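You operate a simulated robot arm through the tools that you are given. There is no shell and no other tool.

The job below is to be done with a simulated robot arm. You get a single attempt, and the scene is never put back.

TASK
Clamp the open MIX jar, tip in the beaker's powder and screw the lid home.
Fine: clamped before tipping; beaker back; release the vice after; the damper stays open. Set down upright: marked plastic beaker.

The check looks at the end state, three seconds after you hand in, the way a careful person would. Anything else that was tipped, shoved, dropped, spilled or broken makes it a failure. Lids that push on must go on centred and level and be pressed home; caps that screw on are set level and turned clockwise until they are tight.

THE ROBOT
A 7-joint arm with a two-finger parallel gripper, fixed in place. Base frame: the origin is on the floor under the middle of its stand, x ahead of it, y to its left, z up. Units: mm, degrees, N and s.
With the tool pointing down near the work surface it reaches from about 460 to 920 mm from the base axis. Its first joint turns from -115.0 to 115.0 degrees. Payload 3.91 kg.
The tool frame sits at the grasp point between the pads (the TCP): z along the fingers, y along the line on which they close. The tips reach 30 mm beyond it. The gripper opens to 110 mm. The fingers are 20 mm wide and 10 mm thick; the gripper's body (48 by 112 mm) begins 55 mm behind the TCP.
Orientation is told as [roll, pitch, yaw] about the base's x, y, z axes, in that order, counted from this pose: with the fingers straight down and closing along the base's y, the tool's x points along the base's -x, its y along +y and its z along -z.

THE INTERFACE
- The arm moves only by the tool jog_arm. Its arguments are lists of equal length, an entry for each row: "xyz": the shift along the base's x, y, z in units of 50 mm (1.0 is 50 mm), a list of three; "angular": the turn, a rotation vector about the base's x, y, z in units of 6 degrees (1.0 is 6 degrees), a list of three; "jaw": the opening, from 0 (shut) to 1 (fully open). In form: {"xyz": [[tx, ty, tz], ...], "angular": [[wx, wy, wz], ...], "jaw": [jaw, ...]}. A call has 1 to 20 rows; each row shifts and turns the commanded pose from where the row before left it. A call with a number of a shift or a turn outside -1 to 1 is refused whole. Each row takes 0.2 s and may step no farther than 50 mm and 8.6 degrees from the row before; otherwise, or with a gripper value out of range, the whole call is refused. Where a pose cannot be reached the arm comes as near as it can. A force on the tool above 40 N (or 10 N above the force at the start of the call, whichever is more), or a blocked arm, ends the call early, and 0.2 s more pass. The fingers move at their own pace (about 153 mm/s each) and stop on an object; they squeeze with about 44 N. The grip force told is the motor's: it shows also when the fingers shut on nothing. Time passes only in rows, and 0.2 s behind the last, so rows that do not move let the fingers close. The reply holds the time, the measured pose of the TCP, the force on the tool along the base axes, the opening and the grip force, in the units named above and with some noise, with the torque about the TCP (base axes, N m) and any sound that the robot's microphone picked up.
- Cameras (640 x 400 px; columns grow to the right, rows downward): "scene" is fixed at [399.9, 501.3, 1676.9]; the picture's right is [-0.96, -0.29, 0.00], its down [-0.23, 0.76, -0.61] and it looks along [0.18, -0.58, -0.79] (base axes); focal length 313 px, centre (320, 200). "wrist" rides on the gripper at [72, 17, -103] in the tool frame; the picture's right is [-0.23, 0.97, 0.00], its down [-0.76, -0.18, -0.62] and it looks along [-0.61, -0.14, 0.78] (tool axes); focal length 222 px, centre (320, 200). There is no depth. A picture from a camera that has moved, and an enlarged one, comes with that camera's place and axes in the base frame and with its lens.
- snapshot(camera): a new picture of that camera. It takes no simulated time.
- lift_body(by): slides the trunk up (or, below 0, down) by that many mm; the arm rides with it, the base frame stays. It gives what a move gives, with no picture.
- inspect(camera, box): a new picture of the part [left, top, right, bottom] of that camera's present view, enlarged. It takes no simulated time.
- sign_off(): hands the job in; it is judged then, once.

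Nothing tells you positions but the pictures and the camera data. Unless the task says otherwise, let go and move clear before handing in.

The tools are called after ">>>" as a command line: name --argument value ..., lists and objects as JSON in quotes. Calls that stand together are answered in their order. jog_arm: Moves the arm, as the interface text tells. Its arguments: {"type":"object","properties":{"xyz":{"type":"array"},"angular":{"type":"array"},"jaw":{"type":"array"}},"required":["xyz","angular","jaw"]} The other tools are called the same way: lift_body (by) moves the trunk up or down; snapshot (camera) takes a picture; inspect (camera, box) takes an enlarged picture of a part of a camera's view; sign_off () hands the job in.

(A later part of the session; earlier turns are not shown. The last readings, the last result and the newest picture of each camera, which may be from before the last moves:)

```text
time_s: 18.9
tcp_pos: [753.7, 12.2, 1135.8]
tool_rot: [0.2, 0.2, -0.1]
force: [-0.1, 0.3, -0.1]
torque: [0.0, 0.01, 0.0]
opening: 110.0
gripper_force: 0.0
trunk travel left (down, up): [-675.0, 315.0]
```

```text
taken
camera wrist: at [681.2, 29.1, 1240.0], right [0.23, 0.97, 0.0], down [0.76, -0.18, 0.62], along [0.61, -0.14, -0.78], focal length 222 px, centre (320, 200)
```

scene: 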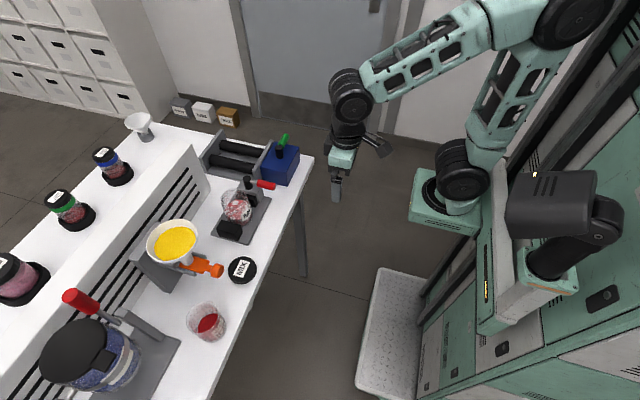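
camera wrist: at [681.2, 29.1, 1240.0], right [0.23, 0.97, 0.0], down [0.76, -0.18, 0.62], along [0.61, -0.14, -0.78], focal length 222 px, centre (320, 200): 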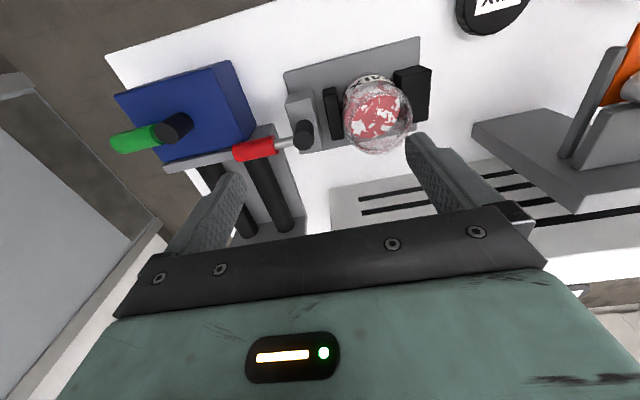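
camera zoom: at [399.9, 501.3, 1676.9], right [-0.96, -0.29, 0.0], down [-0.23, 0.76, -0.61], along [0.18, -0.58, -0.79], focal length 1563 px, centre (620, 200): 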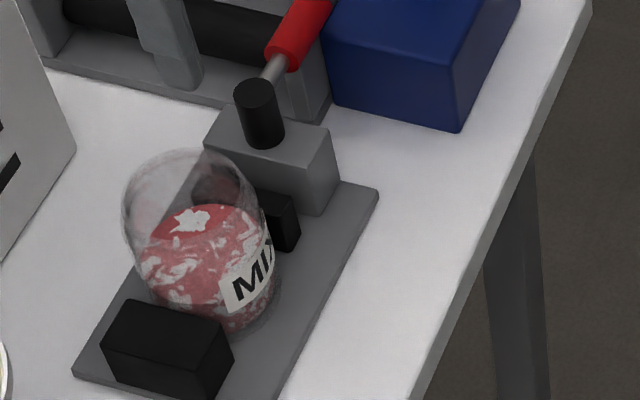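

>>> inspect --camera "wrist" --box '[270, 30, 440, 160]'

>>> inspect --camera "wrist" --box '[220, 90, 330, 170]'

>>> inspect --camera "wrist" --box '[320, 60, 440, 160]'

```text
3.08 times, centred on (355, 95) of wrist
camera zoom: at [681.2, 29.1, 1240.0], right [0.23, 0.97, 0.0], down [0.76, -0.18, 0.62], along [0.61, -0.14, -0.78], focal length 684 px, centre (212, 523)
```

zoom: 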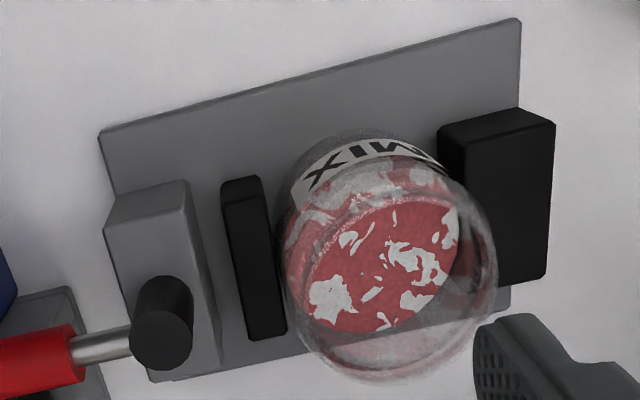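

```text
5.00 times, centred on (275, 130) of wrist
camera zoom: at [681.2, 29.1, 1240.0], right [0.23, 0.97, 0.0], down [0.76, -0.18, 0.62], along [0.61, -0.14, -0.78], focal length 1111 px, centre (545, 550)
```

zoom: 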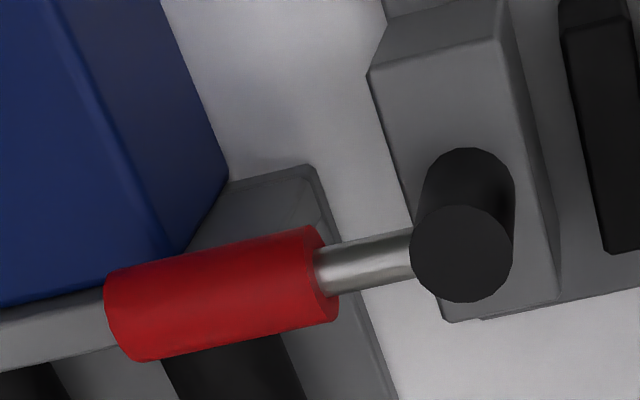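

```text
4.00 times, centred on (380, 110) of wrist
camera zoom: at [681.2, 29.1, 1240.0], right [0.23, 0.97, 0.0], down [0.76, -0.18, 0.62], along [0.61, -0.14, -0.78], focal length 888 px, centre (80, 560)
```

zoom: 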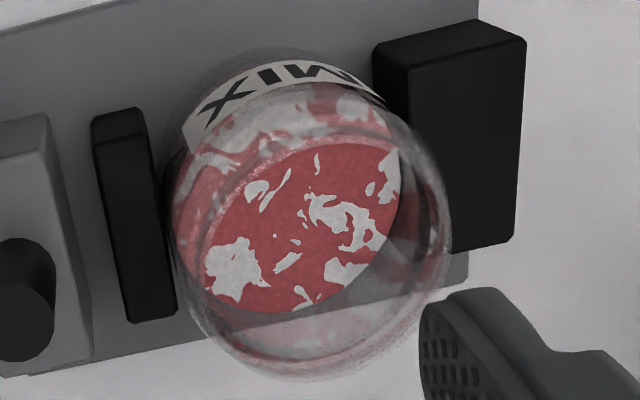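

The lever now lies along -y at its stop and the jaws hold the jar, whose rim centre is about (782, 72, 997). Next I'll go look at the beaker from above.

>>> jog_arm --xyz '[[-0.8, 0.2, 0], [-0.7, 0.6, 0], [0, 0.95, 0], [0, 0.95, 0], [0, 0.95, 0], [0, 0.95, 0], [0, 0.95, 0], [0, 0.8, 0]]' --angular '[[0, 0, 0], [0, 0, 0], [0, 0, 0], [0, 0, 0], [0, 0, 0], [0, 0, 0], [0, 0, 0], [0, 0, 0]]' --jaw '[1, 1, 1, 1, 1, 1, 1, 1]'

>>> snapshot --camera "wrist"

>>> inspect --camera "scene" --box '[160, 280, 260, 360]'

```text
time_s: 20.7
tcp_pos: [679.6, 328.9, 1131.9]
tool_rot: [0.2, 0.1, 0.1]
force: [0.1, -1.2, 0.5]
torque: [0.03, -0.01, 0.01]
opening: 110.4
gripper_force: 0.0
trunk travel left (down, up): [-675.0, 315.0]
```

```text
taken
camera wrist: at [605.9, 345.5, 1236.1], right [0.23, 0.97, 0.0], down [0.76, -0.18, 0.62], along [0.61, -0.14, -0.78], focal length 222 px, centre (320, 200)
```

wrist: 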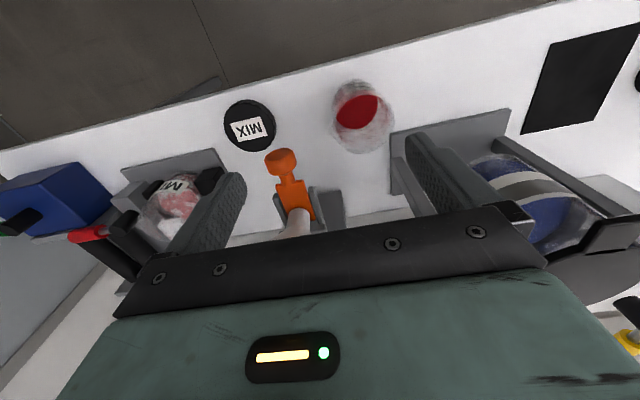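

```text
5.00 times, centred on (210, 320) of scene
camera zoom: at [399.9, 501.3, 1676.9], right [-0.96, -0.29, 0.0], down [-0.23, 0.76, -0.61], along [0.18, -0.58, -0.79], focal length 1563 px, centre (870, -400)
```

zoom: 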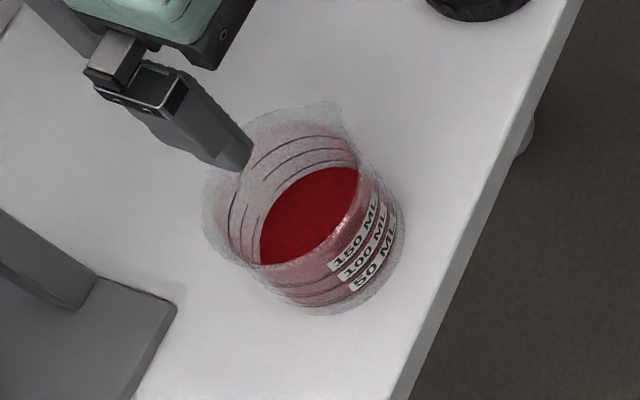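

>>> inspect --camera "wrist" --box '[300, 60, 420, 170]'

>>> inspect --camera "wrist" --box '[210, 70, 420, 240]'

>>> inspect --camera "scene" --box '[100, 200, 300, 360]'

```text
3.64 times, centred on (360, 115) of wrist
camera zoom: at [605.9, 345.5, 1236.1], right [0.23, 0.97, 0.0], down [0.76, -0.18, 0.62], along [0.61, -0.14, -0.78], focal length 808 px, centre (174, 509)
```

zoom: 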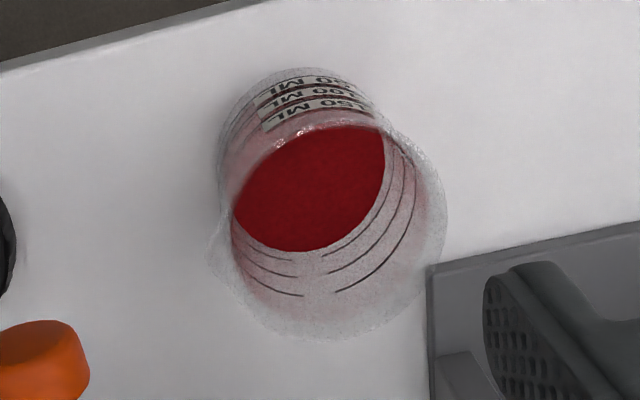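

```text
2.35 times, centred on (315, 155) of wrist
camera zoom: at [605.9, 345.5, 1236.1], right [0.23, 0.97, 0.0], down [0.76, -0.18, 0.62], along [0.61, -0.14, -0.78], focal length 523 px, centre (332, 306)
```

zoom: 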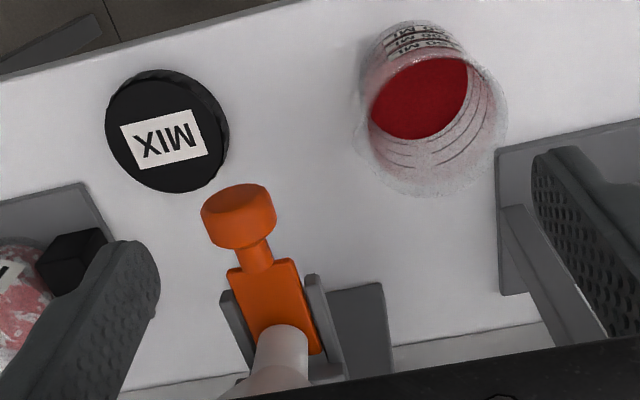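

```text
2.50 times, centred on (200, 280) of scene
camera zoom: at [399.9, 501.3, 1676.9], right [-0.96, -0.29, 0.0], down [-0.23, 0.76, -0.61], along [0.18, -0.58, -0.79], focal length 781 px, centre (620, 0)
```

zoom: 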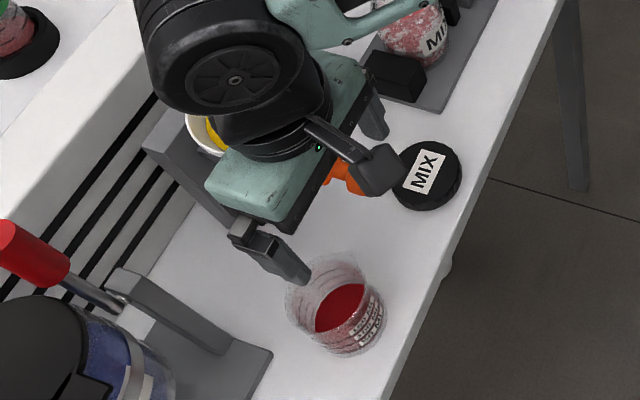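

The beaker is at about (709, 375), with its rim at z≈979, a diameter of about 73 mm and its spout facing -y. The funnel and its damper knob stand near (709–830, 283) up to z≈1124, so I must keep clear of those. I'll swing the tool to near-horizontal, pointing +x, at a safe spot for a side grasp.

>>> jog_arm --xyz '[[-0.8, 0.2, 0], [0, 0.4, 0], [0, 0.33, 0], [0, 0, -0.3], [0, 0, -0.3], [0, 0, -0.3], [0, 0, -0.3], [0, 0, -0.2], [0, 0, 0], [0, 0, 0], [0, 0, 0], [0, 0, 0]]' --angular '[[0, -1, 0], [0, -1, 0], [0, -1, 0], [0, -1, 0], [0, -1, 0], [0, -1, 0], [0, -1, 0], [0, -1, 0], [0, -1, 0], [0, -1, 0], [0, -1, 0], [0, -0.67, 0]]' --jaw '[1, 1, 1, 1, 1, 1, 1, 1, 1, 1, 1, 1]'

>>> snapshot --camera "scene"

>>> snapshot --camera "wrist"

```text
time_s: 22.9
tcp_pos: [722.1, 294.0, 1075.4]
tool_rot: [1.7, -57.6, -11.5]
force: [0.4, -0.3, -0.4]
torque: [0.0, 0.05, 0.01]
opening: 110.0
gripper_force: 0.1
trunk travel left (down, up): [-675.0, 315.0]
stopped in row 10: the arm was blocked; the commanded pose is now the measured one
```

```text
taken
```

scene: 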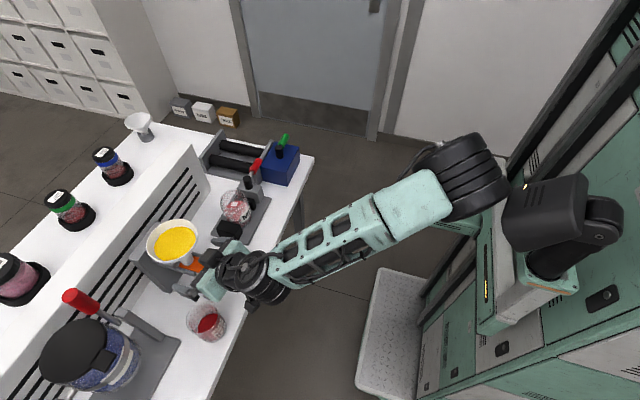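

```text
taken
camera wrist: at [600.2, 332.5, 1070.9], right [0.29, 0.93, 0.21], down [-0.15, -0.17, 0.97], along [0.95, -0.31, 0.09], focal length 222 px, centre (320, 200)
```

wrist: 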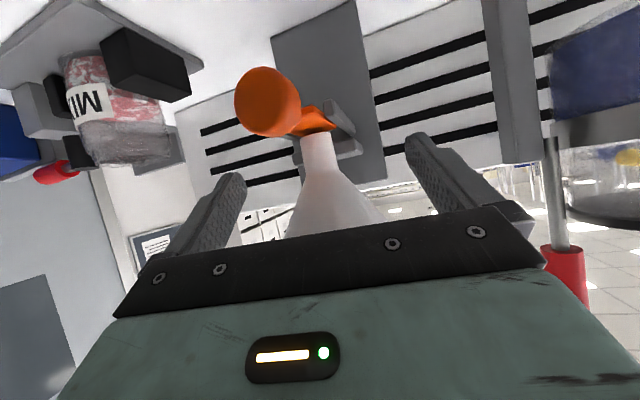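

The arm couldn't fold to that pose and drifted to straddle the funnel's neck. There's no contact force and the damper looks untouched, so I'll back straight out toward -x in small steps.

>>> jog_arm --xyz '[[-0.3, 0, 0], [-0.3, 0, 0]]' --angular '[[0, 0, 0], [0, 0, 0]]' --jaw '[1, 1]'

>>> snapshot --camera "wrist"

>>> inspect --camera "scene" --box '[120, 200, 320, 340]'

```text
time_s: 23.7
tcp_pos: [732.9, 250.3, 1075.0]
tool_rot: [2.7, -57.3, -17.2]
force: [-14.2, 15.8, -13.2]
torque: [-0.6, 0.9, 1.18]
opening: 110.2
gripper_force: 0.0
trunk travel left (down, up): [-675.0, 315.0]
stopped in row 2: the arm was blocked; the commanded pose is now the measured one
```

```text
taken
camera wrist: at [614.6, 299.6, 1072.2], right [0.37, 0.9, 0.22], down [-0.16, -0.17, 0.97], along [0.92, -0.4, 0.08], focal length 222 px, centre (320, 200)
```

wrist: 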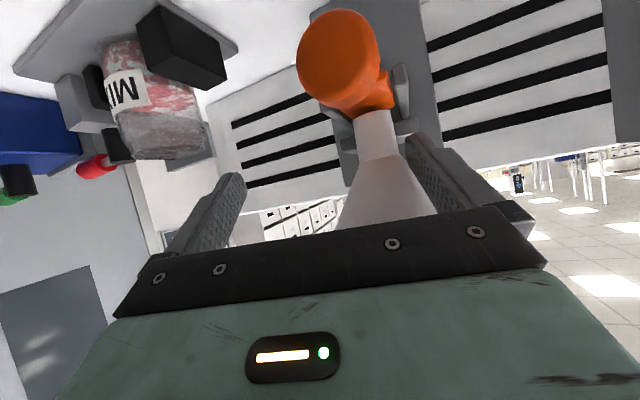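

```text
2.86 times, centred on (220, 270) of scene
camera zoom: at [399.9, 501.3, 1676.9], right [-0.96, -0.29, 0.0], down [-0.23, 0.76, -0.61], along [0.18, -0.58, -0.79], focal length 893 px, centre (606, 0)
```

zoom: 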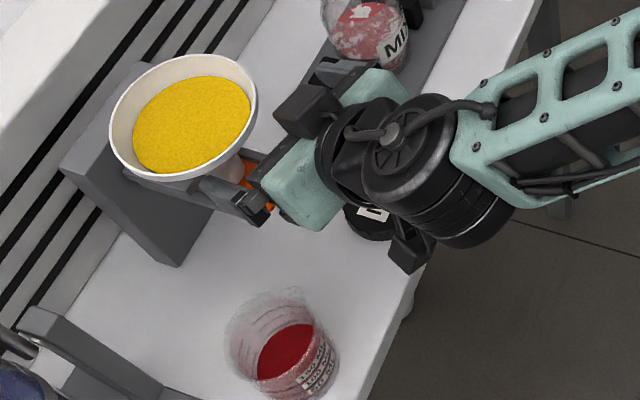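

The fingers are lightly touching the funnel cone; the funnel itself hasn't moved. I'll relax the pitch toward tool-down and shift +y to come off it.

>>> jog_arm --xyz '[[0, 0.25, 0]]' --angular '[[0.29, 0.95, 0]]' --jaw '[1]'

>>> snapshot --camera "wrist"

>>> inspect --camera "scene" --box '[120, 200, 320, 340]'

```text
time_s: 24.1
tcp_pos: [734.4, 260.7, 1076.2]
tool_rot: [1.9, -51.5, -16.8]
force: [-0.5, -0.4, -0.1]
torque: [-0.01, -0.02, -0.02]
opening: 110.0
gripper_force: 0.1
trunk travel left (down, up): [-675.0, 315.0]
```

```text
taken
camera wrist: at [615.9, 309.8, 1084.1], right [0.39, 0.9, 0.2], down [-0.07, -0.19, 0.98], along [0.92, -0.4, -0.01], focal length 222 px, centre (320, 200)
```

wrist: 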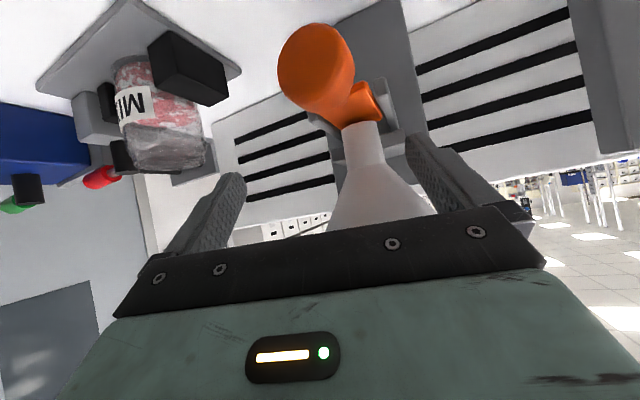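

```text
2.86 times, centred on (220, 270) of scene
camera zoom: at [399.9, 501.3, 1676.9], right [-0.96, -0.29, 0.0], down [-0.23, 0.76, -0.61], along [0.18, -0.58, -0.79], focal length 893 px, centre (606, 0)
```

zoom: 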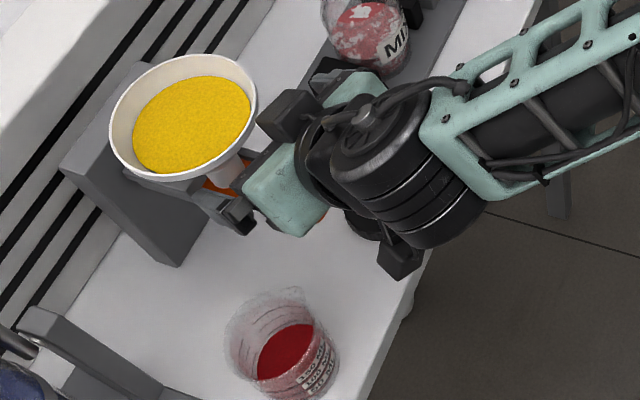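

Clear of contact now. I'll continue backing out toward -x and +y while tipping the tool back down.

>>> jog_arm --xyz '[[-0.4, 0.15, 0.1]]' --angular '[[0.29, 0.95, 0]]' --jaw '[1]'

>>> jog_arm --xyz '[[-0.5, 0.1, 0.1]]' --angular '[[0.29, 0.95, 0]]' --jaw '[1]'

```text
time_s: 24.5
tcp_pos: [712.3, 268.1, 1079.3]
tool_rot: [2.0, -45.4, -17.0]
force: [-0.8, 0.7, -0.2]
torque: [0.02, -0.04, -0.03]
opening: 109.8
gripper_force: 0.2
trunk travel left (down, up): [-675.0, 315.0]
```

```text
time_s: 24.9
tcp_pos: [687.7, 272.0, 1085.5]
tool_rot: [2.1, -39.5, -17.1]
force: [-0.5, 0.4, 0.9]
torque: [-0.01, 0.01, 0.03]
opening: 109.9
gripper_force: 0.0
trunk travel left (down, up): [-675.0, 315.0]
```

I'm clear of the funnel, and nothing has been displaced. The fold limit looks like the wrist being too close to the shoulder (about x=245, z≈1180), so I'll raise the trunk for more room and then try the horizontal pose in free space.

>>> lift_body --by 200

>>> jog_arm --xyz '[[-0.5, 0.5, 0], [-0.5, 0.5, 0], [-0.3, 0.8, 0], [-0.2, 0.8, 0]]' --angular '[[0, 0, 0.7], [0, 0, 0.7], [0, 0, 0.7], [0, 0, 0.75]]' --jaw '[1, 1, 1, 1]'

>>> snapshot --camera "scene"

```text
time_s: 27.1
tcp_pos: [688.1, 272.5, 1286.3]
tool_rot: [2.1, -39.6, -17.1]
force: [0.5, -0.5, 0.8]
torque: [0.02, -0.02, 0.01]
opening: 110.0
gripper_force: 0.1
trunk travel left (down, up): [-875.0, 115.0]
```

```text
time_s: 28.1
tcp_pos: [618.3, 400.1, 1292.7]
tool_rot: [3.2, -39.7, -1.1]
force: [0.2, -0.4, 0.3]
torque: [0.02, 0.03, 0.0]
opening: 109.5
gripper_force: 0.0
trunk travel left (down, up): [-875.0, 115.0]
```

```text
taken
```

scene: 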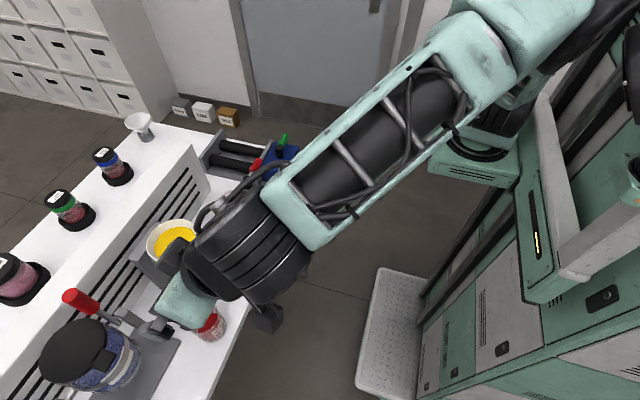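

The higher trunk gives room. I'll come down to about z=1010 in front of the table edge, keeping the 40° tilt, and check tracking.

>>> jog_arm --xyz '[[-0.1, -0.25, -0.9], [-0.1, -0.25, -0.9], [-0.1, 0, -0.95], [0, 0, -0.95], [0, 0, -0.95], [0, 0, -0.95]]' --angular '[[-0.41, 0, -0.16], [0, 0, 0], [0, 0, 0], [0, 0, 0], [0, 0, 0], [0, 0, 0]]' --jaw '[1, 1, 1, 1, 1, 1]'

>>> snapshot --camera "scene"

```text
time_s: 29.5
tcp_pos: [598.5, 376.0, 1006.1]
tool_rot: [-1.1, -39.6, 1.0]
force: [-0.2, -0.4, 0.4]
torque: [0.02, 0.01, 0.02]
opening: 109.9
gripper_force: 0.0
trunk travel left (down, up): [-875.0, 115.0]
```

```text
taken
```

scene: 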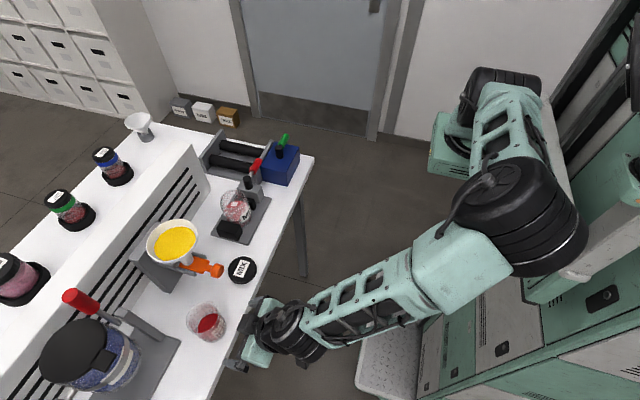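

Tracking is good. Now I'll pitch further to about 20° below horizontal, here in the free space before the beaker.

>>> jog_arm --xyz '[[0.1, 0, 0], [0.1, 0, 0], [0.1, 0, 0]]' --angular '[[0.14, -1, -0.05], [0, -1, 0], [0, -1, 0]]' --jaw '[1, 1, 1]'

```text
time_s: 30.5
tcp_pos: [629.0, 369.8, 1030.5]
tool_rot: [5.4, -56.8, -7.5]
force: [0.4, -0.5, 0.1]
torque: [-0.02, -0.02, 0.03]
opening: 109.9
gripper_force: 0.1
trunk travel left (down, up): [-875.0, 115.0]
stopped in row 3: the arm was blocked; the commanded pose is now the measured one
```

It stops again at about 57°, so this is a wrist-joint limit in that direction. Approaching the beaker from its +y side (fingers pointing -y, nose-down) should bend the wrist the easy way, and it puts the spout forward. I'll first return the tool to vertical and rise.

>>> jog_arm --xyz '[[-0.2, 0, 0.3], [0, 0, 0.5], [0, 0, 0.5], [0, 0, 0.5], [0, 0, 0.5], [0, 0, 0.5], [0, 0, 0.5], [0, 0, 0.5], [0, 0, 0.5]]' --angular '[[0.13, 0.98, 0], [0.13, 0.98, 0], [0.13, 0.98, 0], [0.13, 0.98, 0], [0.13, 0.98, 0], [0.13, 0.98, 0], [0.13, 0.98, 0], [0.13, 0.98, 0], [0.13, 0.98, 0]]' --jaw '[1, 1, 1, 1, 1, 1, 1, 1, 1]'

```text
time_s: 32.5
tcp_pos: [618.5, 374.2, 1245.5]
tool_rot: [6.1, -3.3, -7.4]
force: [0.7, 0.9, 0.2]
torque: [0.02, 0.0, -0.01]
opening: 110.0
gripper_force: 0.0
trunk travel left (down, up): [-875.0, 115.0]
```

Now I'll level the tool, turn yaw toward -90° and move toward the +y side of the beaker at a safe height.

>>> jog_arm --xyz '[[0, 0, 0], [0.103, 0.137, 0], [0.103, 0.137, 0], [0.103, 0.137, 0], [0.103, 0.137, 0], [0.103, 0.137, 0], [0.103, 0.137, 0], [0.103, 0.137, 0], [0.103, 0.137, 0], [0.103, 0.137, 0], [0.103, 0.137, 0], [0.103, 0.137, 0], [0.103, 0.137, 0], [0.103, 0.137, 0], [0.103, 0.137, 0]]' --angular '[[-0.937, 0.677, 0], [0, 0, -0.983], [0, 0, -0.983], [0, 0, -0.983], [0, 0, -0.983], [0, 0, -0.983], [0, 0, -0.983], [0, 0, -0.983], [0, 0, -0.983], [0, 0, -0.983], [0, 0, -0.983], [0, 0, -0.983], [0, 0, -0.983], [0, 0, -0.983], [0, 0, -0.983]]' --jaw '[1, 1, 1, 1, 1, 1, 1, 1, 1, 1, 1, 1, 1, 1, 1]'

>>> lift_body --by -150

>>> snapshot --camera "scene"

>>> snapshot --camera "wrist"

```text
time_s: 35.7
tcp_pos: [665.3, 432.9, 1237.0]
tool_rot: [-0.2, -0.2, -90.0]
force: [-0.1, 0.1, -0.1]
torque: [0.02, -0.02, 0.0]
opening: 109.8
gripper_force: 0.1
out of reach, approached as far as the arm can: row 10, 11, 12, 13, 14, 15
trunk travel left (down, up): [-875.0, 115.0]
```

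```text
time_s: 37.4
tcp_pos: [664.3, 431.6, 1087.0]
tool_rot: [-0.1, -0.1, -89.9]
force: [-0.4, -0.2, -0.7]
torque: [-0.04, 0.0, -0.02]
opening: 109.7
gripper_force: 0.1
trunk travel left (down, up): [-725.0, 265.0]
```

```text
taken
```

scene: 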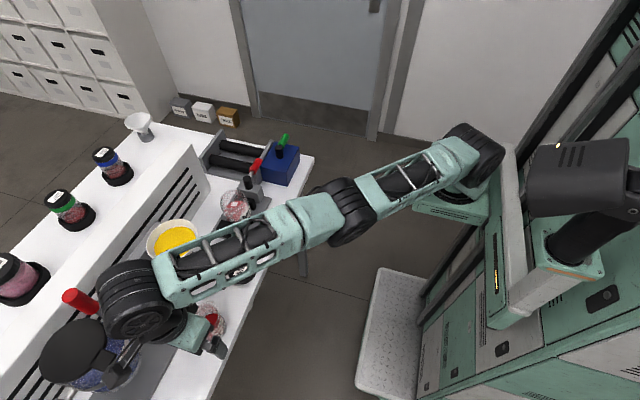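

```text
taken
camera wrist: at [680.6, 505.3, 1191.1], right [0.97, -0.23, 0.0], down [-0.17, -0.76, 0.62], along [-0.14, -0.61, -0.78], focal length 222 px, centre (320, 200)
```

wrist: 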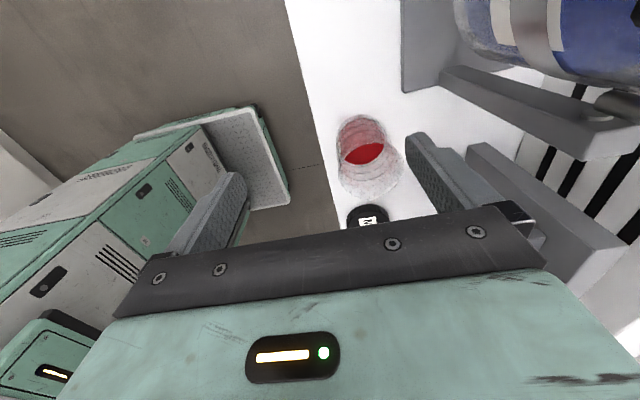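

The arm was near full stretch there, so the working geometry is now clearer: shoulder near x≈245 with a reach of about 610 mm to the wrist. A low trunk with a raised arm should let the tool point forward. I'll test that high in free space first, yaw back to 0 while climbing.

>>> jog_arm --xyz '[[-0.2, -0.1, 0.3], [-0.2, -0.1, 0.3], [-0.112, -0.076, 0.45], [-0.112, -0.076, 0.45], [-0.112, -0.076, 0.45], [-0.112, -0.076, 0.45], [-0.112, -0.076, 0.45], [-0.112, -0.076, 0.45], [-0.112, -0.076, 0.45], [-0.112, -0.076, 0.45], [-0.112, -0.076, 0.45], [-0.112, -0.076, 0.45], [-0.112, -0.076, 0.45], [-0.112, -0.076, 0.45], [-0.112, -0.076, 0.45]]' --angular '[[0, 0, 1], [0, 0, 1], [0, 0, 1], [0, 0, 1], [0, 0, 1], [0, 0, 1], [0, 0, 1], [0, 0, 1], [0, 0, 1], [0, 0, 1], [0, 0, 1], [0, 0, 1], [0, 0, 1], [0, 0, 1], [0, 0, 1]]' --jaw '[1, 1, 1, 1, 1, 1, 1, 1, 1, 1, 1, 1, 1, 1, 1]'

```text
time_s: 40.6
tcp_pos: [586.2, 378.4, 1320.7]
tool_rot: [-0.3, -0.2, -21.8]
force: [0.0, 0.2, 0.3]
torque: [-0.01, 0.0, 0.02]
opening: 110.0
gripper_force: 0.1
out of reach, approached as far as the arm can: row 1, 2, 7, 9, 10, 11, 12, 13, 14, 15
trunk travel left (down, up): [-725.0, 265.0]
```

>>> jog_arm --xyz '[[0, 0, 0], [0, 0, 0], [0, 0, 0], [0, 0, 0], [0, 0, 0], [0, 0, 0], [0, 0, 0]]' --angular '[[0, -1, 0], [0, -1, 0], [0, -1, 0], [0, -1, 0], [0, -1, 0], [0, -1, 0], [0, -1, 0]]' --jaw '[1, 1, 1, 1, 1, 1, 1]'

```text
time_s: 42.2
tcp_pos: [592.2, 373.5, 1328.5]
tool_rot: [18.5, -38.5, -28.5]
force: [0.7, -1.0, 0.8]
torque: [0.01, -0.02, 0.02]
opening: 110.0
gripper_force: 0.0
out of reach, approached as far as the arm can: row 1
trunk travel left (down, up): [-725.0, 265.0]
```

The tool is tilting but with a leftover twist. I'll remove the twist and continue to about 24° below horizontal, still high in free space.

>>> jog_arm --xyz '[[0, 0, 0], [0, 0, 0], [0, 0, 0], [0, 0, 0], [0, 0, 0.2], [0, 0, 0.2], [0, 0, 0.2], [0, 0, 0.2]]' --angular '[[-0.61, 0, 0.68], [-0.61, 0, 0.68], [-0.61, 0, 0.68], [-0.61, 0, 0.68], [0, -1, 0], [0, -1, 0], [0, -1, 0], [0, -1, 0]]' --jaw '[1, 1, 1, 1, 1, 1, 1, 1]'

```text
time_s: 44.0
tcp_pos: [592.5, 371.2, 1368.8]
tool_rot: [-0.2, -66.1, 0.1]
force: [0.3, 0.6, 0.8]
torque: [0.03, 0.03, 0.01]
opening: 110.0
gripper_force: 0.0
trunk travel left (down, up): [-725.0, 265.0]
```

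The forward-pointing pose is reached at pitch -66° with no twist. Before lowering, I'll rehearse the pour roll high above the jar, using the same geometry relative to the shoulder as the real pour with a low trunk.

>>> jog_arm --xyz '[[0.47, -0.7, 0.4], [0.47, -0.7, 0.4], [0.47, -0.7, 0.4], [0.47, -0.7, 0.4], [0.47, -0.7, 0.4], [0.47, -0.7, 0.4], [0.47, -0.7, 0.4], [0.47, -0.7, 0.4]]' --angular '[[0, 0, 0], [0, 0, 0], [0, 0, 0], [0, 0, 0], [0, 0, 0], [0, 0, 0], [0, 0, 0], [0, 0, 0]]' --jaw '[1, 1, 1, 1, 1, 1, 1, 1]'

```text
time_s: 45.8
tcp_pos: [778.9, 91.0, 1524.4]
tool_rot: [-0.3, -66.1, 0.2]
force: [-0.7, -0.1, -0.4]
torque: [-0.02, 0.04, -0.04]
opening: 110.0
gripper_force: 0.1
trunk travel left (down, up): [-725.0, 265.0]
```

>>> jog_arm --xyz '[[0, 0, 0], [0, 0, 0], [0, 0, 0], [0, 0, 0], [0, 0, 0], [0, 0, 0], [0, 0, 0], [0, 0, 0], [0, 0, 0], [0, 0, 0], [0, 0, 0], [0, 0, 0], [0, 0, 0], [0, 0, 0], [0, 0, 0]]' --angular '[[1, 0, 0], [1, 0, 0], [1, 0, 0], [1, 0, 0], [1, 0, 0], [1, 0, 0], [1, 0, 0], [1, 0, 0], [1, 0, 0], [1, 0, 0], [1, 0, 0], [1, 0, 0], [1, 0, 0], [1, 0, 0], [1, 0, 0]]' --jaw '[1, 1, 1, 1, 1, 1, 1, 1, 1, 1, 1, 1, 1, 1, 1]'

```text
time_s: 49.0
tcp_pos: [778.9, 93.3, 1528.7]
tool_rot: [87.3, -5.0, -65.3]
force: [0.5, -0.2, -0.5]
torque: [-0.01, 0.0, 0.02]
opening: 109.6
gripper_force: 0.1
out of reach, approached as far as the arm can: row 14
trunk travel left (down, up): [-725.0, 265.0]
```

>>> jog_arm --xyz '[[0, 0, 0], [0, 0, 0], [0, 0, 0]]' --angular '[[1, 0, 0], [1, 0, 0], [1, 0, 0]]' --jaw '[1, 1, 1]'

>>> snapshot --camera "scene"

```text
time_s: 49.8
tcp_pos: [780.1, 93.3, 1529.3]
tool_rot: [95.9, 13.4, -65.0]
force: [0.2, -0.2, -1.0]
torque: [0.01, 0.01, -0.03]
opening: 110.0
gripper_force: 0.0
trunk travel left (down, up): [-725.0, 265.0]
```

```text
taken
```

scene: 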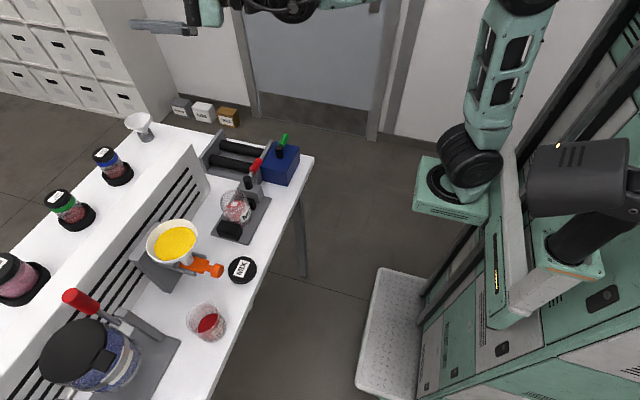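

It's still tracking well. I'll continue to about 132° to see the full pour angle.

>>> jog_arm --xyz '[[0, 0, 0], [0, 0, 0], [0, 0, 0], [0, 0, 0], [0, 0, 0]]' --angular '[[1, 0, 0], [1, 0, 0], [1, 0, 0], [1, 0, 0], [1, 0, 0]]' --jaw '[1, 1, 1, 1, 1]'

```text
time_s: 51.0
tcp_pos: [781.6, 91.4, 1526.8]
tool_rot: [112.0, 39.9, -57.6]
force: [0.1, -0.2, -0.1]
torque: [-0.01, 0.02, 0.04]
opening: 110.3
gripper_force: 0.1
out of reach, approached as far as the arm can: row 1
trunk travel left (down, up): [-725.0, 265.0]
```

The full pour roll works. Now I'll undo it, then return to the approach position before lowering the trunk.

>>> jog_arm --xyz '[[0, 0, 0], [0, 0, 0], [0, 0, 0], [0, 0, 0], [0, 0, 0], [0, 0, 0], [0, 0, 0], [0, 0, 0], [0, 0, 0], [0, 0, 0], [0, 0, 0], [0, 0, 0], [0, 0, 0], [0, 0, 0], [0, 0, 0], [0, 0, 0], [0, 0, 0], [0, 0, 0], [0, 0, 0], [0, 0, 0]]' --angular '[[-1, 0, 0], [-1, 0, 0], [-1, 0, 0], [-1, 0, 0], [-1, 0, 0], [-1, 0, 0], [-1, 0, 0], [-1, 0, 0], [-1, 0, 0], [-1, 0, 0], [-1, 0, 0], [-1, 0, 0], [-1, 0, 0], [-1, 0, 0], [-1, 0, 0], [-1, 0, 0], [-1, 0, 0], [-1, 0, 0], [-1, 0, 0], [-1, 0, 0]]' --jaw '[1, 1, 1, 1, 1, 1, 1, 1, 1, 1, 1, 1, 1, 1, 1, 1, 1, 1, 1, 1]'

```text
time_s: 55.2
tcp_pos: [782.7, 92.8, 1527.1]
tool_rot: [32.0, -62.0, -29.0]
force: [0.2, 1.0, -0.6]
torque: [-0.02, 0.02, 0.06]
opening: 109.8
gripper_force: 0.1
trunk travel left (down, up): [-725.0, 265.0]
```

>>> jog_arm --xyz '[[0, 0, 0], [0, 0, 0], [0, 0, 0], [-0.45, 0.7, -0.3], [-0.45, 0.7, -0.3], [-0.45, 0.7, -0.3], [-0.45, 0.7, -0.3], [-0.45, 0.7, -0.3], [-0.45, 0.7, -0.3], [-0.45, 0.7, -0.3], [-0.45, 0.7, 0]]' --angular '[[-1, 0, 0], [-1, 0, 0], [-0.38, 0, 0], [0, 0, 0], [0, 0, 0], [0, 0, 0], [0, 0, 0], [0, 0, 0], [0, 0, 0], [0, 0, 0], [0, 0, 0]]' --jaw '[1, 1, 1, 1, 1, 1, 1, 1, 1, 1, 1]'

```text
time_s: 57.7
tcp_pos: [634.6, 304.9, 1481.2]
tool_rot: [19.9, -62.3, -20.6]
force: [-0.2, 0.5, 0.2]
torque: [0.0, -0.03, -0.01]
opening: 110.0
gripper_force: 0.1
trunk travel left (down, up): [-725.0, 265.0]
stopped in row 11: the arm was blocked; the commanded pose is now the measured one
```

It hit a joint limit on this higher return path, though with nothing nearby. I'll drop down and straighten the tool.

>>> jog_arm --xyz '[[0, 0, -0.6], [0, 0, -0.6], [0, 0, -0.6]]' --angular '[[0, 0, 0], [-0.76, -0.175, 0.24], [-0.76, -0.175, 0.24]]' --jaw '[1, 1, 1]'

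```text
time_s: 58.7
tcp_pos: [655.9, 271.0, 1412.8]
tool_rot: [10.1, -64.5, -11.2]
force: [0.8, 1.0, -0.1]
torque: [-0.02, -0.02, -0.04]
opening: 110.0
gripper_force: 0.0
trunk travel left (down, up): [-725.0, 265.0]
stopped in row 3: the arm was blocked; the commanded pose is now the measured one
```

>>> snapshot --camera "scene"

>>> snapshot --camera "wrist"

```text
taken
```

scene: 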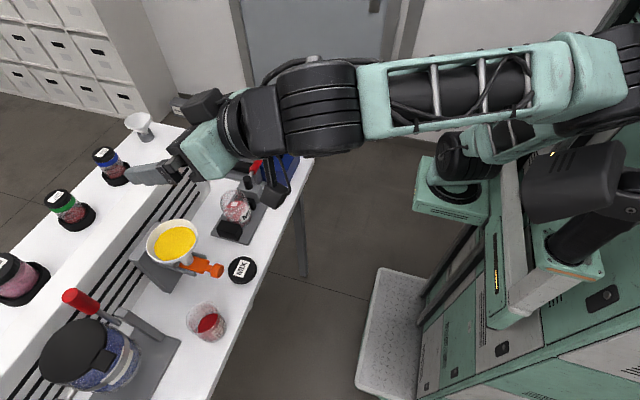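

```text
taken
camera wrist: at [530.9, 293.9, 1393.7], right [0.13, 0.95, 0.28], down [-0.25, -0.24, 0.94], along [0.96, -0.19, 0.21], focal length 222 px, centre (320, 200)
```

wrist: 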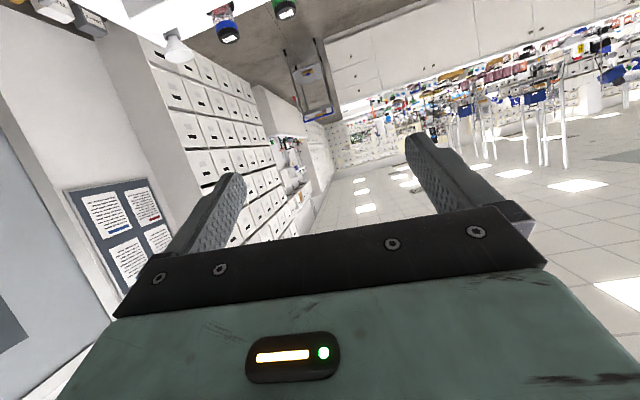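

The arm is still at a limit. I'll ease back toward the jar side, straighten the tool there, and retry the return along a lower line.

>>> jog_arm --xyz '[[0.4, -0.6, 0.2], [0.4, -0.6, 0.2]]' --angular '[[0, 0, 0], [0, 0, 0]]' --jaw '[1, 1]'

```text
time_s: 59.3
tcp_pos: [690.9, 220.6, 1427.6]
tool_rot: [8.2, -64.7, -8.8]
force: [-0.2, 0.5, -0.6]
torque: [-0.03, 0.0, -0.01]
opening: 109.8
gripper_force: 0.1
trunk travel left (down, up): [-725.0, 265.0]
```

>>> jog_arm --xyz '[[0, 0, 0], [0, 0, 0]]' --angular '[[-0.6, -0.1, 0], [0, 0, 0]]' --jaw '[1, 1]'

>>> jog_arm --xyz '[[-0.4, 0.6, -0.3], [-0.4, 0.6, -0.3]]' --angular '[[0, 0, 0], [0, 0, 0]]' --jaw '[1, 1]'

```text
time_s: 59.9
tcp_pos: [690.8, 218.7, 1426.7]
tool_rot: [0.1, -65.6, -1.7]
force: [0.7, 0.5, 0.1]
torque: [-0.02, 0.02, 0.02]
opening: 109.9
gripper_force: 0.1
trunk travel left (down, up): [-725.0, 265.0]
```

```text
time_s: 60.7
tcp_pos: [670.6, 243.4, 1417.8]
tool_rot: [8.0, -64.7, -11.3]
force: [-0.2, 1.1, 0.2]
torque: [0.02, 0.0, -0.05]
opening: 110.2
gripper_force: 0.0
trunk travel left (down, up): [-725.0, 265.0]
stopped in row 2: the arm was blocked; the commanded pose is now the measured one
```

A joint is at its stop in this posture, so I'll recondition the arm: return the tool to vertical while moving back above the approach point, as in the sequence that worked.

>>> jog_arm --xyz '[[0, 0, -0.3], [0, 0, -0.3], [0, 0, -0.3], [0, 0, -0.3], [-0.24, 0.386, -0.3], [-0.24, 0.386, -0.3], [-0.24, 0.386, -0.3], [-0.24, 0.386, -0.3], [-0.24, 0.386, -0.3], [-0.24, 0.386, -0.3], [-0.24, 0.386, -0.3]]' --angular '[[0.19, 0.96, 0], [0.19, 0.96, 0], [0.19, 0.96, 0], [0.19, 0.96, 0], [0.19, 0.96, 0], [0.19, 0.96, 0], [0.19, 0.96, 0], [0.19, 0.96, 0], [0.19, 0.96, 0], [0.19, 0.96, 0], [0.19, 0.96, 0]]' --jaw '[1, 1, 1, 1, 1, 1, 1, 1, 1, 1, 1]'

```text
time_s: 63.1
tcp_pos: [583.7, 383.5, 1251.3]
tool_rot: [7.8, -0.1, -10.9]
force: [-1.0, 0.0, 0.0]
torque: [-0.01, -0.02, 0.0]
opening: 109.9
gripper_force: 0.0
trunk travel left (down, up): [-725.0, 265.0]
```

>>> jog_arm --xyz '[[0, 0, 0.35], [0, 0, 0.35], [0, 0, 0.35], [0, 0, 0.3]]' --angular '[[-0.64, 0.12, 0], [-0.64, 0.12, 0], [0, 0, -0.93], [0, 0, -0.93]]' --jaw '[1, 1, 1, 1]'

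>>> jog_arm --xyz '[[0, 0, 0], [0, 0, 0], [0, 0, 0], [0, 0, 0], [0, 0, 0], [0, 0, 0], [0, 0, 0]]' --angular '[[0, -1, 0], [0, -1, 0], [0, -1, 0], [0, -1, 0], [0, -1, 0], [0, -1, 0], [0, -1, 0]]' --jaw '[1, 1, 1, 1, 1, 1, 1]'

```text
time_s: 64.1
tcp_pos: [584.3, 382.0, 1317.8]
tool_rot: [0.1, -0.1, -21.9]
force: [-0.8, 0.4, 1.1]
torque: [-0.02, -0.06, -0.01]
opening: 109.9
gripper_force: 0.0
trunk travel left (down, up): [-725.0, 265.0]
```

```text
time_s: 65.7
tcp_pos: [584.8, 381.7, 1318.6]
tool_rot: [18.8, -38.8, -28.6]
force: [1.1, -0.6, -1.0]
torque: [0.0, 0.0, 0.01]
opening: 110.1
gripper_force: 0.1
trunk travel left (down, up): [-725.0, 265.0]
```

>>> jog_arm --xyz '[[0, 0, 0], [0, 0, 0], [0, 0, 0], [0, 0, 0], [0.1, 0, 0.2], [0.1, 0, 0.2], [0.1, 0, 0.2], [0.1, 0, 0.2]]' --angular '[[-0.61, 0, 0.68], [-0.61, 0, 0.68], [-0.61, 0, 0.68], [-0.61, 0, 0.68], [0, -1, 0], [0, -1, 0], [0, -1, 0], [0, -1, 0]]' --jaw '[1, 1, 1, 1, 1, 1, 1, 1]'

```text
time_s: 67.5
tcp_pos: [604.9, 382.1, 1359.8]
tool_rot: [0.3, -66.3, -0.2]
force: [0.2, -0.4, -0.5]
torque: [0.04, 0.01, 0.01]
opening: 110.0
gripper_force: 0.0
trunk travel left (down, up): [-725.0, 265.0]
```

The forward-pointing posture is restored at (605, 382, 1360). I'll lower the trunk 400 mm, which brings the fingers down to the beaker's level, still short of the table edge.

>>> lift_body --by -250

>>> snapshot --camera "scene"

```text
time_s: 70.1
tcp_pos: [604.3, 381.9, 1109.1]
tool_rot: [0.3, -66.3, -0.2]
force: [-0.6, 0.2, 1.0]
torque: [0.01, 0.0, 0.02]
opening: 110.0
gripper_force: 0.1
trunk travel left (down, up): [-475.0, 515.0]
```

```text
taken
```

scene: 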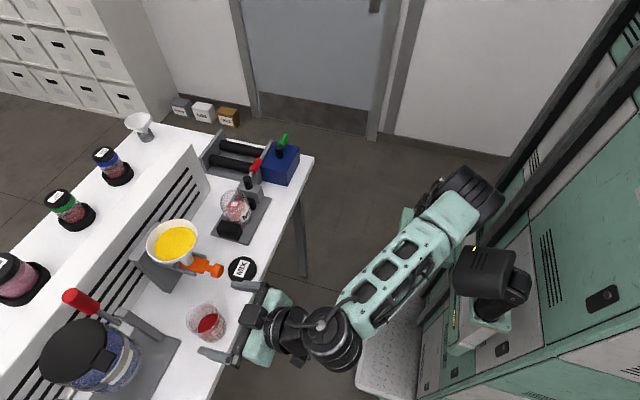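

>>> lift_body --by -150

>>> snapshot --camera "scene"

>>> snapshot --camera "wrist"

>>> inspect --camera "scene" --box '[160, 270, 280, 370]'

```text
time_s: 71.8
tcp_pos: [604.8, 381.9, 959.1]
tool_rot: [0.3, -66.1, -0.1]
force: [-0.1, -0.5, 0.5]
torque: [-0.01, -0.03, 0.04]
opening: 109.8
gripper_force: 0.0
trunk travel left (down, up): [-325.0, 665.0]
```

```text
taken
```

scene: 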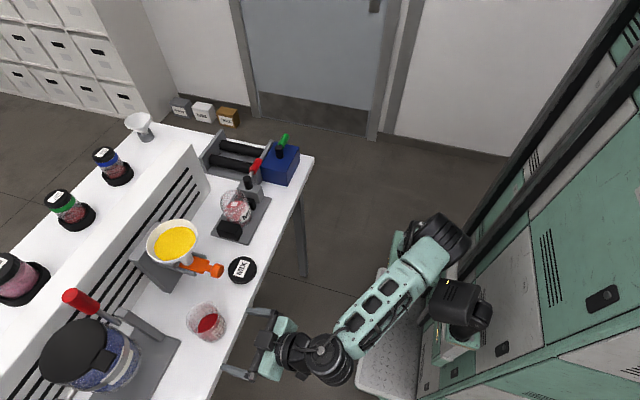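

```text
taken
camera wrist: at [480.1, 399.3, 935.3], right [0.09, 0.97, 0.21], down [-0.26, -0.18, 0.95], along [0.96, -0.14, 0.24], focal length 222 px, centre (320, 200)
```

wrist: 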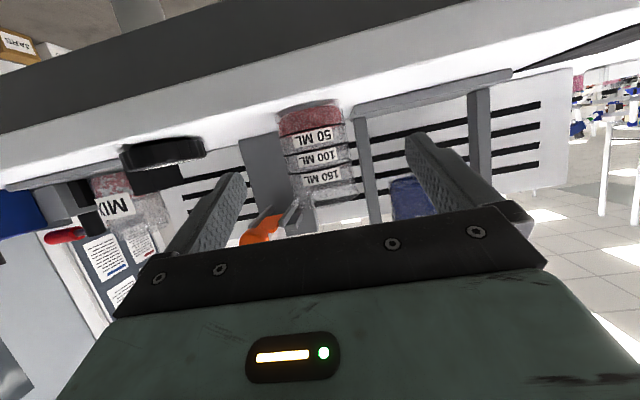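

```text
4.00 times, centred on (220, 320) of scene
camera zoom: at [399.9, 501.3, 1676.9], right [-0.96, -0.29, 0.0], down [-0.23, 0.76, -0.61], along [0.18, -0.58, -0.79], focal length 1250 px, centre (720, -280)
```

zoom: 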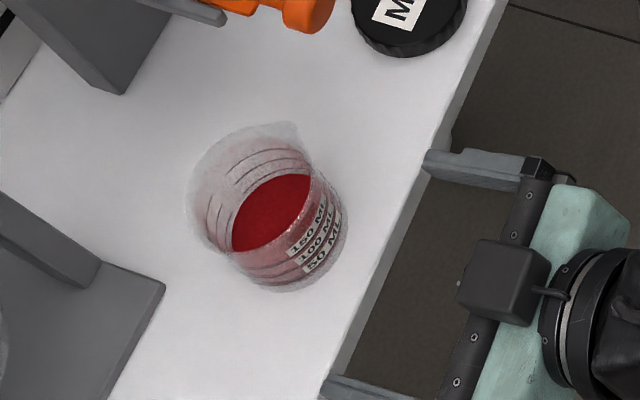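

>>> inspect --camera "wrist" --box '[260, 90, 380, 220]'

```text
3.08 times, centred on (320, 155) of wrist
camera zoom: at [480.1, 399.3, 935.3], right [0.09, 0.97, 0.21], down [-0.26, -0.18, 0.95], along [0.96, -0.14, 0.24], focal length 684 px, centre (320, 338)
```

zoom: 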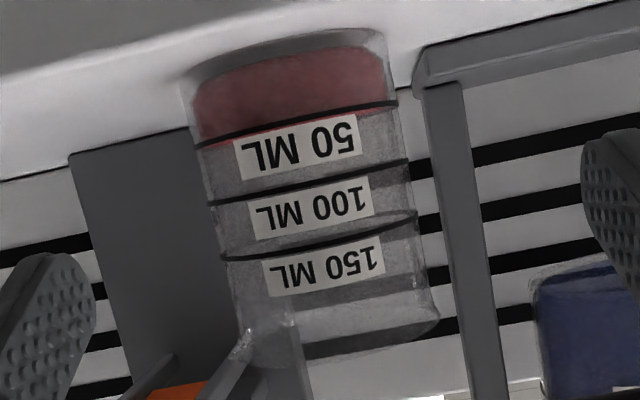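

The powder sits at about the 50 mL mark and the beaker axis is near (709, 374.5). I'll centre on it and slide the fingers in from the -x side.

>>> jog_arm --xyz '[[0, -0.15, -0.2], [0.5, 0, 0], [0.5, 0, 0]]' --angular '[[0, 0, 0], [0, 0, 0], [0, 0, 0]]' --jaw '[1, 1, 1]'

>>> inspect --camera "wrist" --box '[180, 60, 480, 240]'

>>> inspect --camera "scene" --box '[160, 270, 280, 370]'

```text
time_s: 72.6
tcp_pos: [654.9, 374.0, 947.4]
tool_rot: [0.3, -66.2, -0.2]
force: [0.3, -0.1, 1.2]
torque: [0.03, -0.03, 0.0]
opening: 110.0
gripper_force: 0.1
trunk travel left (down, up): [-325.0, 665.0]
```

```text
2.13 times, centred on (330, 150) of wrist
camera zoom: at [530.4, 391.0, 924.1], right [0.09, 0.97, 0.21], down [-0.26, -0.18, 0.95], along [0.96, -0.14, 0.24], focal length 474 px, centre (299, 307)
```

zoom: 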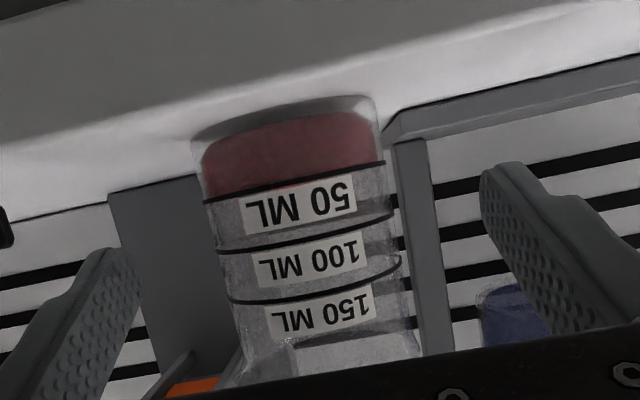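

```text
4.00 times, centred on (220, 320) of scene
camera zoom: at [399.9, 501.3, 1676.9], right [-0.96, -0.29, 0.0], down [-0.23, 0.76, -0.61], along [0.18, -0.58, -0.79], focal length 1250 px, centre (720, -280)
```

zoom: 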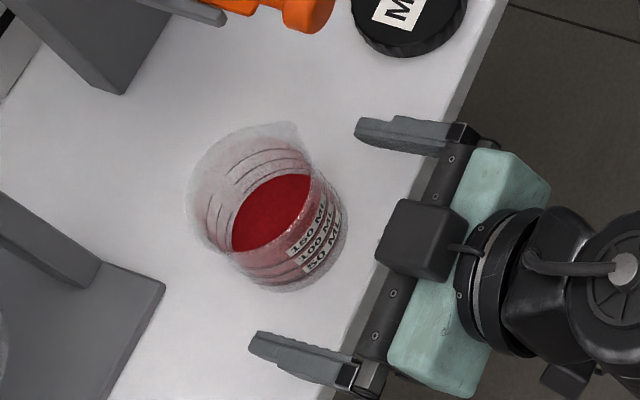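

The beaker is centred between the fingers. I'll advance the rest of the way.

>>> jog_arm --xyz '[[0.46, 0, 0.02], [0.46, 0, 0.02]]' --angular '[[0, 0, 0], [0, 0, 0]]' --jaw '[1, 1]'

>>> snapshot --camera "wrist"

>>> inspect --camera "scene" --box '[160, 270, 280, 370]'

```text
time_s: 73.2
tcp_pos: [700.1, 373.4, 949.3]
tool_rot: [0.2, -66.2, -0.3]
force: [0.7, -0.1, -0.6]
torque: [0.02, 0.0, 0.0]
opening: 110.3
gripper_force: 0.0
trunk travel left (down, up): [-325.0, 665.0]
```

```text
taken
camera wrist: at [576.0, 390.8, 925.6], right [0.09, 0.97, 0.21], down [-0.26, -0.18, 0.95], along [0.96, -0.14, 0.24], focal length 222 px, centre (320, 200)
```

wrist: 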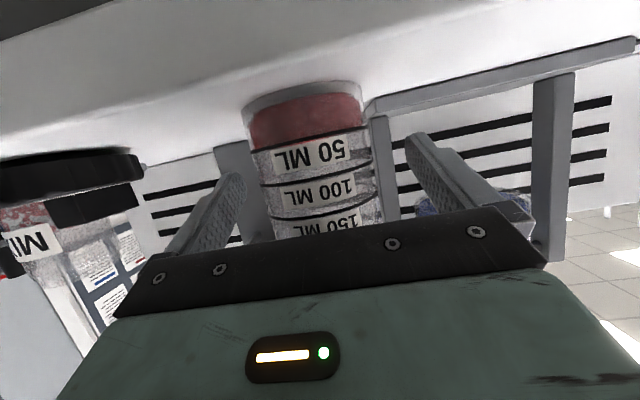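

```text
4.00 times, centred on (220, 320) of scene
camera zoom: at [399.9, 501.3, 1676.9], right [-0.96, -0.29, 0.0], down [-0.23, 0.76, -0.61], along [0.18, -0.58, -0.79], focal length 1250 px, centre (720, -280)
```

zoom: 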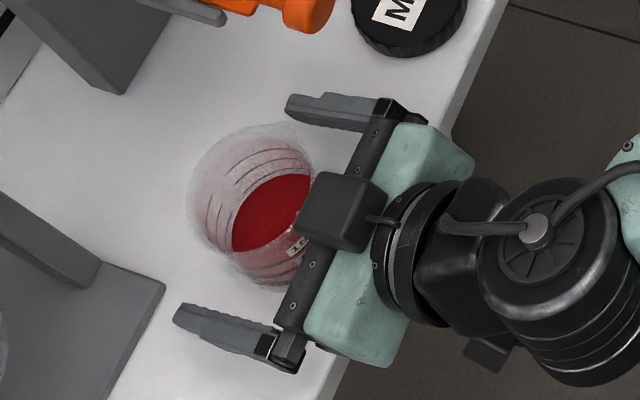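

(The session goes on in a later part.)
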